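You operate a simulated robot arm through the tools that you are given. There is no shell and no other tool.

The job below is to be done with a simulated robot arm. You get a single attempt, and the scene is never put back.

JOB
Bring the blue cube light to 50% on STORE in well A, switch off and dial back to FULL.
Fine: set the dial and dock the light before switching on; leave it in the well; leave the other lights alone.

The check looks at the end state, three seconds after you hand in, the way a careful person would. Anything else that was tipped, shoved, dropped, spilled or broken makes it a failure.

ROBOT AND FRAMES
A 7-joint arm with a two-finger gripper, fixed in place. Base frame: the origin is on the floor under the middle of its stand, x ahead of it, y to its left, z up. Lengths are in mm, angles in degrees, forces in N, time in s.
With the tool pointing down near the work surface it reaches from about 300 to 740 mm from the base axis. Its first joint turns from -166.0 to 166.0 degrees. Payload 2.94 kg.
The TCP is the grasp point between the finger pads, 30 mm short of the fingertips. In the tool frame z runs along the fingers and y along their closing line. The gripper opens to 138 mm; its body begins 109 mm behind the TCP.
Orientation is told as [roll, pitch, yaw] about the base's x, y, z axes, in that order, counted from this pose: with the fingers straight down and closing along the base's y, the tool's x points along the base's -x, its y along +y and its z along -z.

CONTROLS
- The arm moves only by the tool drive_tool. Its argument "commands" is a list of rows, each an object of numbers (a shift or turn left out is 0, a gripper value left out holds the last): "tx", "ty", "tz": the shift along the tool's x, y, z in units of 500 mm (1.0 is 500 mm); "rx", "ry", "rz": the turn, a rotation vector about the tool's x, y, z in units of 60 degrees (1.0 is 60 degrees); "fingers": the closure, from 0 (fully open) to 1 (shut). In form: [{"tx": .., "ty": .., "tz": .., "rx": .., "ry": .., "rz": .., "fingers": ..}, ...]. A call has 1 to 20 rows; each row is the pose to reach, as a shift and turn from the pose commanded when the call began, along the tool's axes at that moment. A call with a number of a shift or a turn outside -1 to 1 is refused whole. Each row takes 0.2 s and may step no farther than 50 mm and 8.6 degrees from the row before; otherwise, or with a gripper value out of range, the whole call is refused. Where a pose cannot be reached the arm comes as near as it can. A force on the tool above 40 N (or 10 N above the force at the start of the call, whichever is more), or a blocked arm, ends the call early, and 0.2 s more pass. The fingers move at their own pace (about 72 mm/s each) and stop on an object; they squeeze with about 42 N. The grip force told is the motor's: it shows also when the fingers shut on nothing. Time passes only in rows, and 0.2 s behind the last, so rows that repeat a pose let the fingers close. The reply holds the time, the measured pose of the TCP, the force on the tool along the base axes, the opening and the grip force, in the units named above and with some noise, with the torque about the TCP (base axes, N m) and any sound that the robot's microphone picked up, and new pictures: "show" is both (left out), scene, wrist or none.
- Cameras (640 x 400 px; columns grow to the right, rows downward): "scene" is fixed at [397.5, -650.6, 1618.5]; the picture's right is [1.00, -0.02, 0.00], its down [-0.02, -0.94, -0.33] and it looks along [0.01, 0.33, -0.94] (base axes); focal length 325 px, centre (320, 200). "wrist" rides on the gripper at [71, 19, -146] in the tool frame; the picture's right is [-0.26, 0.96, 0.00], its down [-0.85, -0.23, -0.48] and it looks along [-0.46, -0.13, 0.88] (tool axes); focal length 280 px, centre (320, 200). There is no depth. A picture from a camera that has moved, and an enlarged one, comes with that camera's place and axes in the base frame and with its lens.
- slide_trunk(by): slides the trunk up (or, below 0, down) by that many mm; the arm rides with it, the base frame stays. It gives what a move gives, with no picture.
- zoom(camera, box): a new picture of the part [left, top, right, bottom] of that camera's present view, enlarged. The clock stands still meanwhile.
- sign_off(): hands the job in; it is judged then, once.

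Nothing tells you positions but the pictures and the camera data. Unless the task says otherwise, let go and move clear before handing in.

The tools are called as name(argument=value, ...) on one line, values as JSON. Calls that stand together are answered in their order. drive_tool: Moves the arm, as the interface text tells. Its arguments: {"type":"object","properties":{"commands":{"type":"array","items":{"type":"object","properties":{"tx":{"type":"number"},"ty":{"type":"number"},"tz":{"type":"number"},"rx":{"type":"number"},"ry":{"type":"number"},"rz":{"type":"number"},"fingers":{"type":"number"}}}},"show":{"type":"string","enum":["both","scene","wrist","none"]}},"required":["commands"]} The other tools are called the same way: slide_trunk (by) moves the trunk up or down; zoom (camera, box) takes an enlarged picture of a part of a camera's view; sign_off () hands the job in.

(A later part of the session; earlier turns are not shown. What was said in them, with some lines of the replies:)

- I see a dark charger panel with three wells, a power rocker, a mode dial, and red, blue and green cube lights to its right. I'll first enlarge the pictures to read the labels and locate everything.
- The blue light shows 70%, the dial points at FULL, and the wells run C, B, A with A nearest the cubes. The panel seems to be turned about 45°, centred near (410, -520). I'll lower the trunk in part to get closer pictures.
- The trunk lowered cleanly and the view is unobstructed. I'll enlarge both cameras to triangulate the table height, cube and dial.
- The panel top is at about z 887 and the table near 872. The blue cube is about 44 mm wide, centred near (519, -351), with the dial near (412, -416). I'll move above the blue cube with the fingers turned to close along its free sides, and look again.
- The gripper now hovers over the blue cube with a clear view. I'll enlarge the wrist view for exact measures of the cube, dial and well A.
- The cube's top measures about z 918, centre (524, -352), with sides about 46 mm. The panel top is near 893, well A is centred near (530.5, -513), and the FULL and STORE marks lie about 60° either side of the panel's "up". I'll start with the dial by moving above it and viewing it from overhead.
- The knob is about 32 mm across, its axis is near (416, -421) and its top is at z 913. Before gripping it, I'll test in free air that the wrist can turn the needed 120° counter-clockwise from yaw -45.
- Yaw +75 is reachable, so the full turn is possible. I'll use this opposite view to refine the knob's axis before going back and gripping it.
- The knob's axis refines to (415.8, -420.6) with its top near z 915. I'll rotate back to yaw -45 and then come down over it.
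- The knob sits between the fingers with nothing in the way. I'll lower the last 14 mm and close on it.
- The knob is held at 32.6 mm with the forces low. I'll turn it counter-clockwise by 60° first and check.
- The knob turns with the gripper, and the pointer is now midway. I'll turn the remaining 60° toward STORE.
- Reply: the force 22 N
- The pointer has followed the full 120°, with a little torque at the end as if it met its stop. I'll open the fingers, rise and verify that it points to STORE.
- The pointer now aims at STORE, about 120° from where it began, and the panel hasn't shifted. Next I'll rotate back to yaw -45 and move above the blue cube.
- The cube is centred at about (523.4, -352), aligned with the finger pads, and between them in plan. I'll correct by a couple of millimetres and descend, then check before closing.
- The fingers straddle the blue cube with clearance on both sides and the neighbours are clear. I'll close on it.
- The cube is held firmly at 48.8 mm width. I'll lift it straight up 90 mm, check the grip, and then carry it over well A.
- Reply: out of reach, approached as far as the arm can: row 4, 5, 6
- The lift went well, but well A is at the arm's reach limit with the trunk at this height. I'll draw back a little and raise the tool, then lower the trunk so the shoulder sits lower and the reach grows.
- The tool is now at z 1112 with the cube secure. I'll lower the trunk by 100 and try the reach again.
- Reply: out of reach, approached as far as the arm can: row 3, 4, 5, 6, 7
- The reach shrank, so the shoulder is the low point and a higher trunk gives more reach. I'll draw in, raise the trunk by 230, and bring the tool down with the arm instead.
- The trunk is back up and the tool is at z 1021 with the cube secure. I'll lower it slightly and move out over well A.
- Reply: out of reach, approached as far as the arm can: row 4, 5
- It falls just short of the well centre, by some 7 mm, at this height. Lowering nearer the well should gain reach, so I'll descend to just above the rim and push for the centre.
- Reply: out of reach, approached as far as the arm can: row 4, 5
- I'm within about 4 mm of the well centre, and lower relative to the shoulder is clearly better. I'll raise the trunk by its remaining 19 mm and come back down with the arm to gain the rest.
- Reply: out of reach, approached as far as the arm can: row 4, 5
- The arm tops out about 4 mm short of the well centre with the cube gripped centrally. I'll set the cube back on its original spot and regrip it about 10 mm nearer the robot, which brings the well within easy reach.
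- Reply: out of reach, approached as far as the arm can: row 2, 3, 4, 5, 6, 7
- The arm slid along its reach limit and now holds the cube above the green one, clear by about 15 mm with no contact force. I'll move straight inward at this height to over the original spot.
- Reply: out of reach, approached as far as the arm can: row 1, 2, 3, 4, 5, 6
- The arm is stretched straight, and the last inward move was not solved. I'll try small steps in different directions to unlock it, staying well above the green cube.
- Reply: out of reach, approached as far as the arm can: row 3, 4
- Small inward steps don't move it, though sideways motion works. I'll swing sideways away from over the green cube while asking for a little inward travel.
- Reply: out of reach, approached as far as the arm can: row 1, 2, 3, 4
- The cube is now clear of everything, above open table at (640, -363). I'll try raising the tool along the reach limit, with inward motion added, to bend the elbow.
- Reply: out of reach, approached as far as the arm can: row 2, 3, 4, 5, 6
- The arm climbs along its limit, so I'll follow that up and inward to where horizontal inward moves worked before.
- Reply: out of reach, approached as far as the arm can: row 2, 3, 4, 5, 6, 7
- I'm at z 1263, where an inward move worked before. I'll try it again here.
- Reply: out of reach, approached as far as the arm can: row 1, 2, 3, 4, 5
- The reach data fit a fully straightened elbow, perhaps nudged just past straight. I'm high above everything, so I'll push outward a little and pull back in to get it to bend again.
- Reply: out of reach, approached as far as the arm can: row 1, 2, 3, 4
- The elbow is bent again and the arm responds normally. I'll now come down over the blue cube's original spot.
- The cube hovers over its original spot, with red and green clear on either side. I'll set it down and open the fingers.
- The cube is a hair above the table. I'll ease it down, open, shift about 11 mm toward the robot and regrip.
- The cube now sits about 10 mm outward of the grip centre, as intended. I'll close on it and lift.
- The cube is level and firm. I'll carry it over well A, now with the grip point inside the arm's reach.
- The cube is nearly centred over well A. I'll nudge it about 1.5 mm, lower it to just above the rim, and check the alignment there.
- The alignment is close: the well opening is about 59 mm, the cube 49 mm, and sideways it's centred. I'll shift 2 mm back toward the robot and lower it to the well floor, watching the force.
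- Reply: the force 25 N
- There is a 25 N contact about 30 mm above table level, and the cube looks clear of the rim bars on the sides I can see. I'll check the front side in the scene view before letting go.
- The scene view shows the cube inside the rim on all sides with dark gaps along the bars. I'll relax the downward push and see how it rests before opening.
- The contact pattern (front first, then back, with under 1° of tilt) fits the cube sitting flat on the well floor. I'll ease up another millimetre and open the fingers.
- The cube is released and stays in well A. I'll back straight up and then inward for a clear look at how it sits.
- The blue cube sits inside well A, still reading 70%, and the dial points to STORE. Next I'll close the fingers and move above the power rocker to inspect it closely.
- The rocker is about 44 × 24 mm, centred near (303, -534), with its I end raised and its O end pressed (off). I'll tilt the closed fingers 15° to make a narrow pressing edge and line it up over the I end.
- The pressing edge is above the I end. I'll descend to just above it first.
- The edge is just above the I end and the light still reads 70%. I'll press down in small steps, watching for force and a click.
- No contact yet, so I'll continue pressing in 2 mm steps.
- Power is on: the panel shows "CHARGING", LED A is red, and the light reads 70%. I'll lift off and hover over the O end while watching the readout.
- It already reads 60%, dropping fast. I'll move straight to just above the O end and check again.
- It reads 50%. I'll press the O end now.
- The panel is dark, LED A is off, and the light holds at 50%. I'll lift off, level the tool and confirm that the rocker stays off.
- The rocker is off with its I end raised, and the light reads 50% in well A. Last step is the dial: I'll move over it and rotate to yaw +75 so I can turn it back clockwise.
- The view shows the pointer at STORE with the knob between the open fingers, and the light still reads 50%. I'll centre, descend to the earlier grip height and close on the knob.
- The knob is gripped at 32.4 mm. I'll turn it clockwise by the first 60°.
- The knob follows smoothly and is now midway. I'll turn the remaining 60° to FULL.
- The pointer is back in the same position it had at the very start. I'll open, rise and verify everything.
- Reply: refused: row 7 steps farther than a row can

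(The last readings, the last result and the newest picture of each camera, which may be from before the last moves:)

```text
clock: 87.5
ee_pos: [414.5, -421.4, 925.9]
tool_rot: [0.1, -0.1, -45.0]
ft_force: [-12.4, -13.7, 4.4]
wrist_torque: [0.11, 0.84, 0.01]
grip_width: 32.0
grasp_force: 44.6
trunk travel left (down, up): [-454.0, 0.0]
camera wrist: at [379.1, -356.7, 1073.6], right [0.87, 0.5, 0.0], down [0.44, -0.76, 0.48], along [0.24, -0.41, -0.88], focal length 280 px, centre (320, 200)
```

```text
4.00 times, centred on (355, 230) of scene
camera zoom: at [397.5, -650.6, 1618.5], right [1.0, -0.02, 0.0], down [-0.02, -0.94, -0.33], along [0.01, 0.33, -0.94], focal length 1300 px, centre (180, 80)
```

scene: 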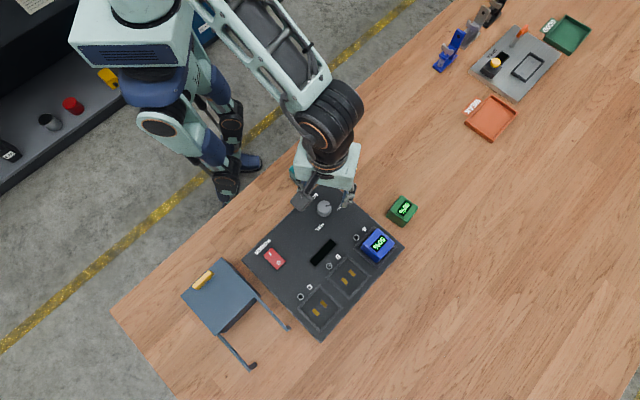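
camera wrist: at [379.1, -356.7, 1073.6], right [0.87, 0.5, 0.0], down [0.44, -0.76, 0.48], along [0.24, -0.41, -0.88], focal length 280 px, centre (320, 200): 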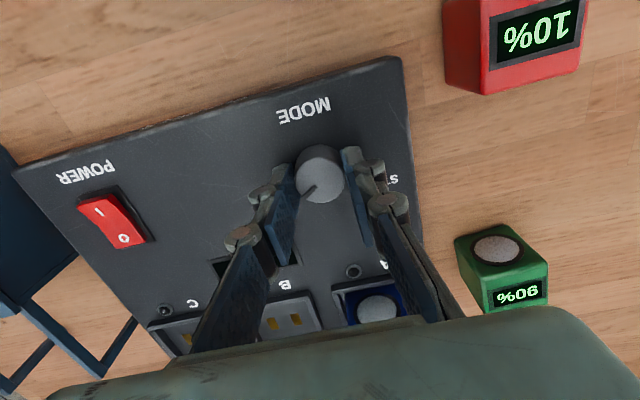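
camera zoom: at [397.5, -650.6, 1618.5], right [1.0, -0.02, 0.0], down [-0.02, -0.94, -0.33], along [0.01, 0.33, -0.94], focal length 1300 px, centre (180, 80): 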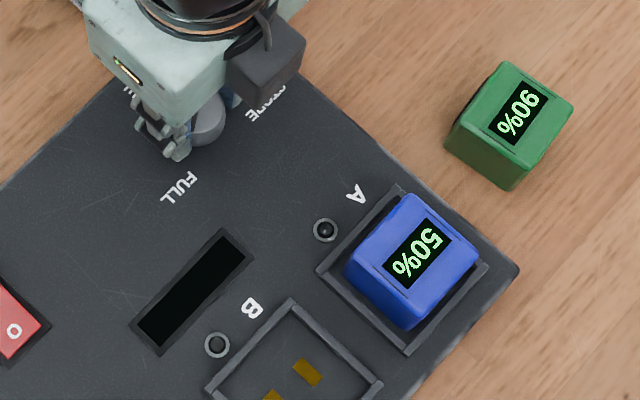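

One row of that move was too long and the call was refused. I still hold the knob at FULL, so I'll release and rise in smaller steps.

drive_tool(commands=[{"fingers": 0.7}, {"fingers": 0.5}, {"fingers": 0.5}, {"tz": -0.05}, {"tz": -0.1}, {"tz": -0.16}, {"tz": -0.22}, {"tx": 0.06, "tz": -0.26}, {"tx": 0.12, "tz": -0.3}, {"tx": 0.18, "tz": -0.32}, {"tx": 0.18, "tz": -0.32}], show="both")

zoom(camera="scene", box=[230, 140, 430, 340])

zoom(camera="scene", box=[290, 180, 360, 240])

zoom(camera="wrist", box=[200, 140, 480, 330])

```text
clock: 89.9
ee_pos: [351.1, -355.8, 1086.2]
tool_rot: [0.0, 0.0, -44.9]
ft_force: [-0.4, 0.3, 0.9]
wrist_torque: [-0.03, -0.02, 0.02]
grip_width: 69.2
grasp_force: 0.0
trunk travel left (down, up): [-454.0, 0.0]
camera wrist: at [316.4, -290.5, 1233.5], right [0.87, 0.5, 0.0], down [0.44, -0.76, 0.48], along [0.24, -0.41, -0.88], focal length 280 px, centre (320, 200)
```

scene: 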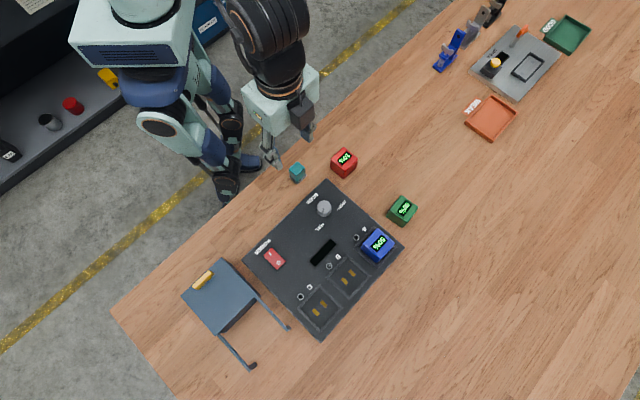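
wrist: 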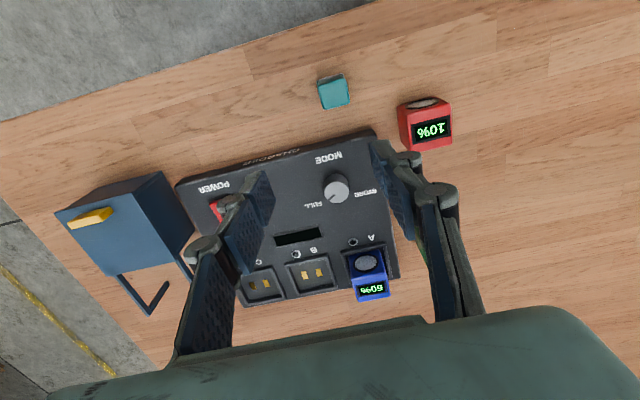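

```text
2.00 times, centred on (330, 240) of scene
camera zoom: at [397.5, -650.6, 1618.5], right [1.0, -0.02, 0.0], down [-0.02, -0.94, -0.33], along [0.01, 0.33, -0.94], focal length 650 px, centre (300, 120)
```

zoom: 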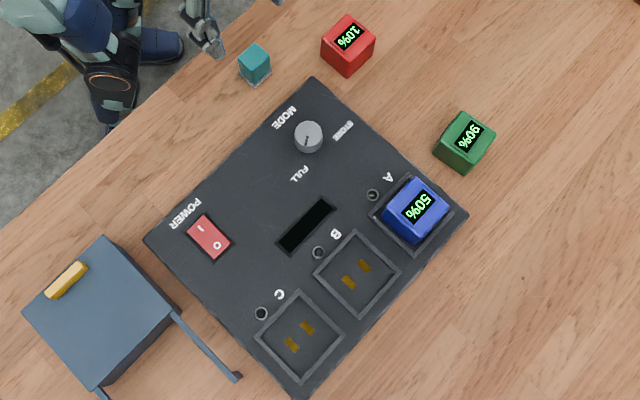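

```text
6.67 times, centred on (325, 210) of scene
camera zoom: at [397.5, -650.6, 1618.5], right [1.0, -0.02, 0.0], down [-0.02, -0.94, -0.33], along [0.01, 0.33, -0.94], focal length 2166 px, centre (287, 133)
```

zoom: 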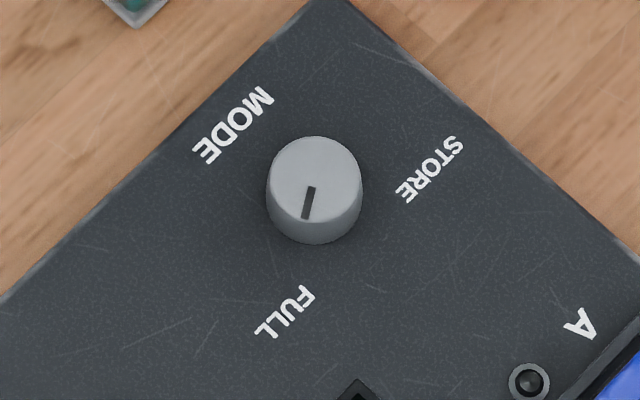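

```text
2.11 times, centred on (340, 235) of wrist
camera zoom: at [316.4, -290.5, 1233.5], right [0.87, 0.5, 0.0], down [0.44, -0.76, 0.48], along [0.24, -0.41, -0.88], focal length 590 px, centre (278, 126)
```

zoom: 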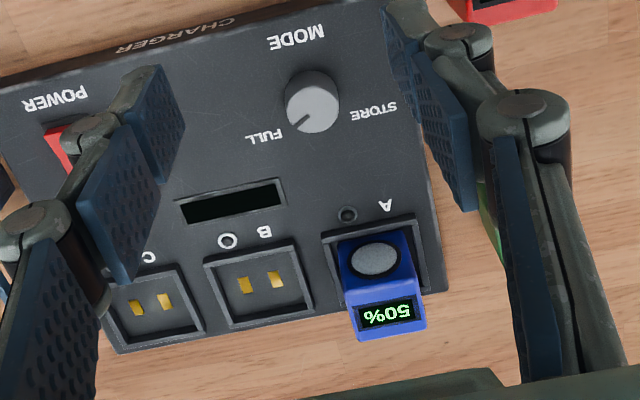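

The end state looks right. The blue light reads 50% in well A, the rocker is off with the panel dark, and the dial is back at FULL exactly as at the start. The red, green and teal cubes haven't moved and the arm is clear, so I'm handing in.

sign_off()

```text
The job is handed in.
```

The blue cube light is in well A at 50%. The power is off and the dial is back at FULL. I handed the job in, but no verdict came back.

- **Order:** I set the dial to STORE and docked the light before switching on. The light went from 70% to 50% in about a second. I switched off as soon as it showed 50%, and it still read 50% in the last pictures.
- **Regrip:** Well A was a few millimetres beyond reach with the first grip. I put the cube back where it came from, gripped it off-centre and docked it then. It sits inside the rim, slightly turned.
- **Near miss:** During that detour the arm went fully straight and carried the blue cube above the green one. It cleared by about 15 mm and the force reading showed no contact.
- **Everything else:** The red, green and teal cubes and the panel look unmoved in the final pictures. The gripper is open and clear of the panel.
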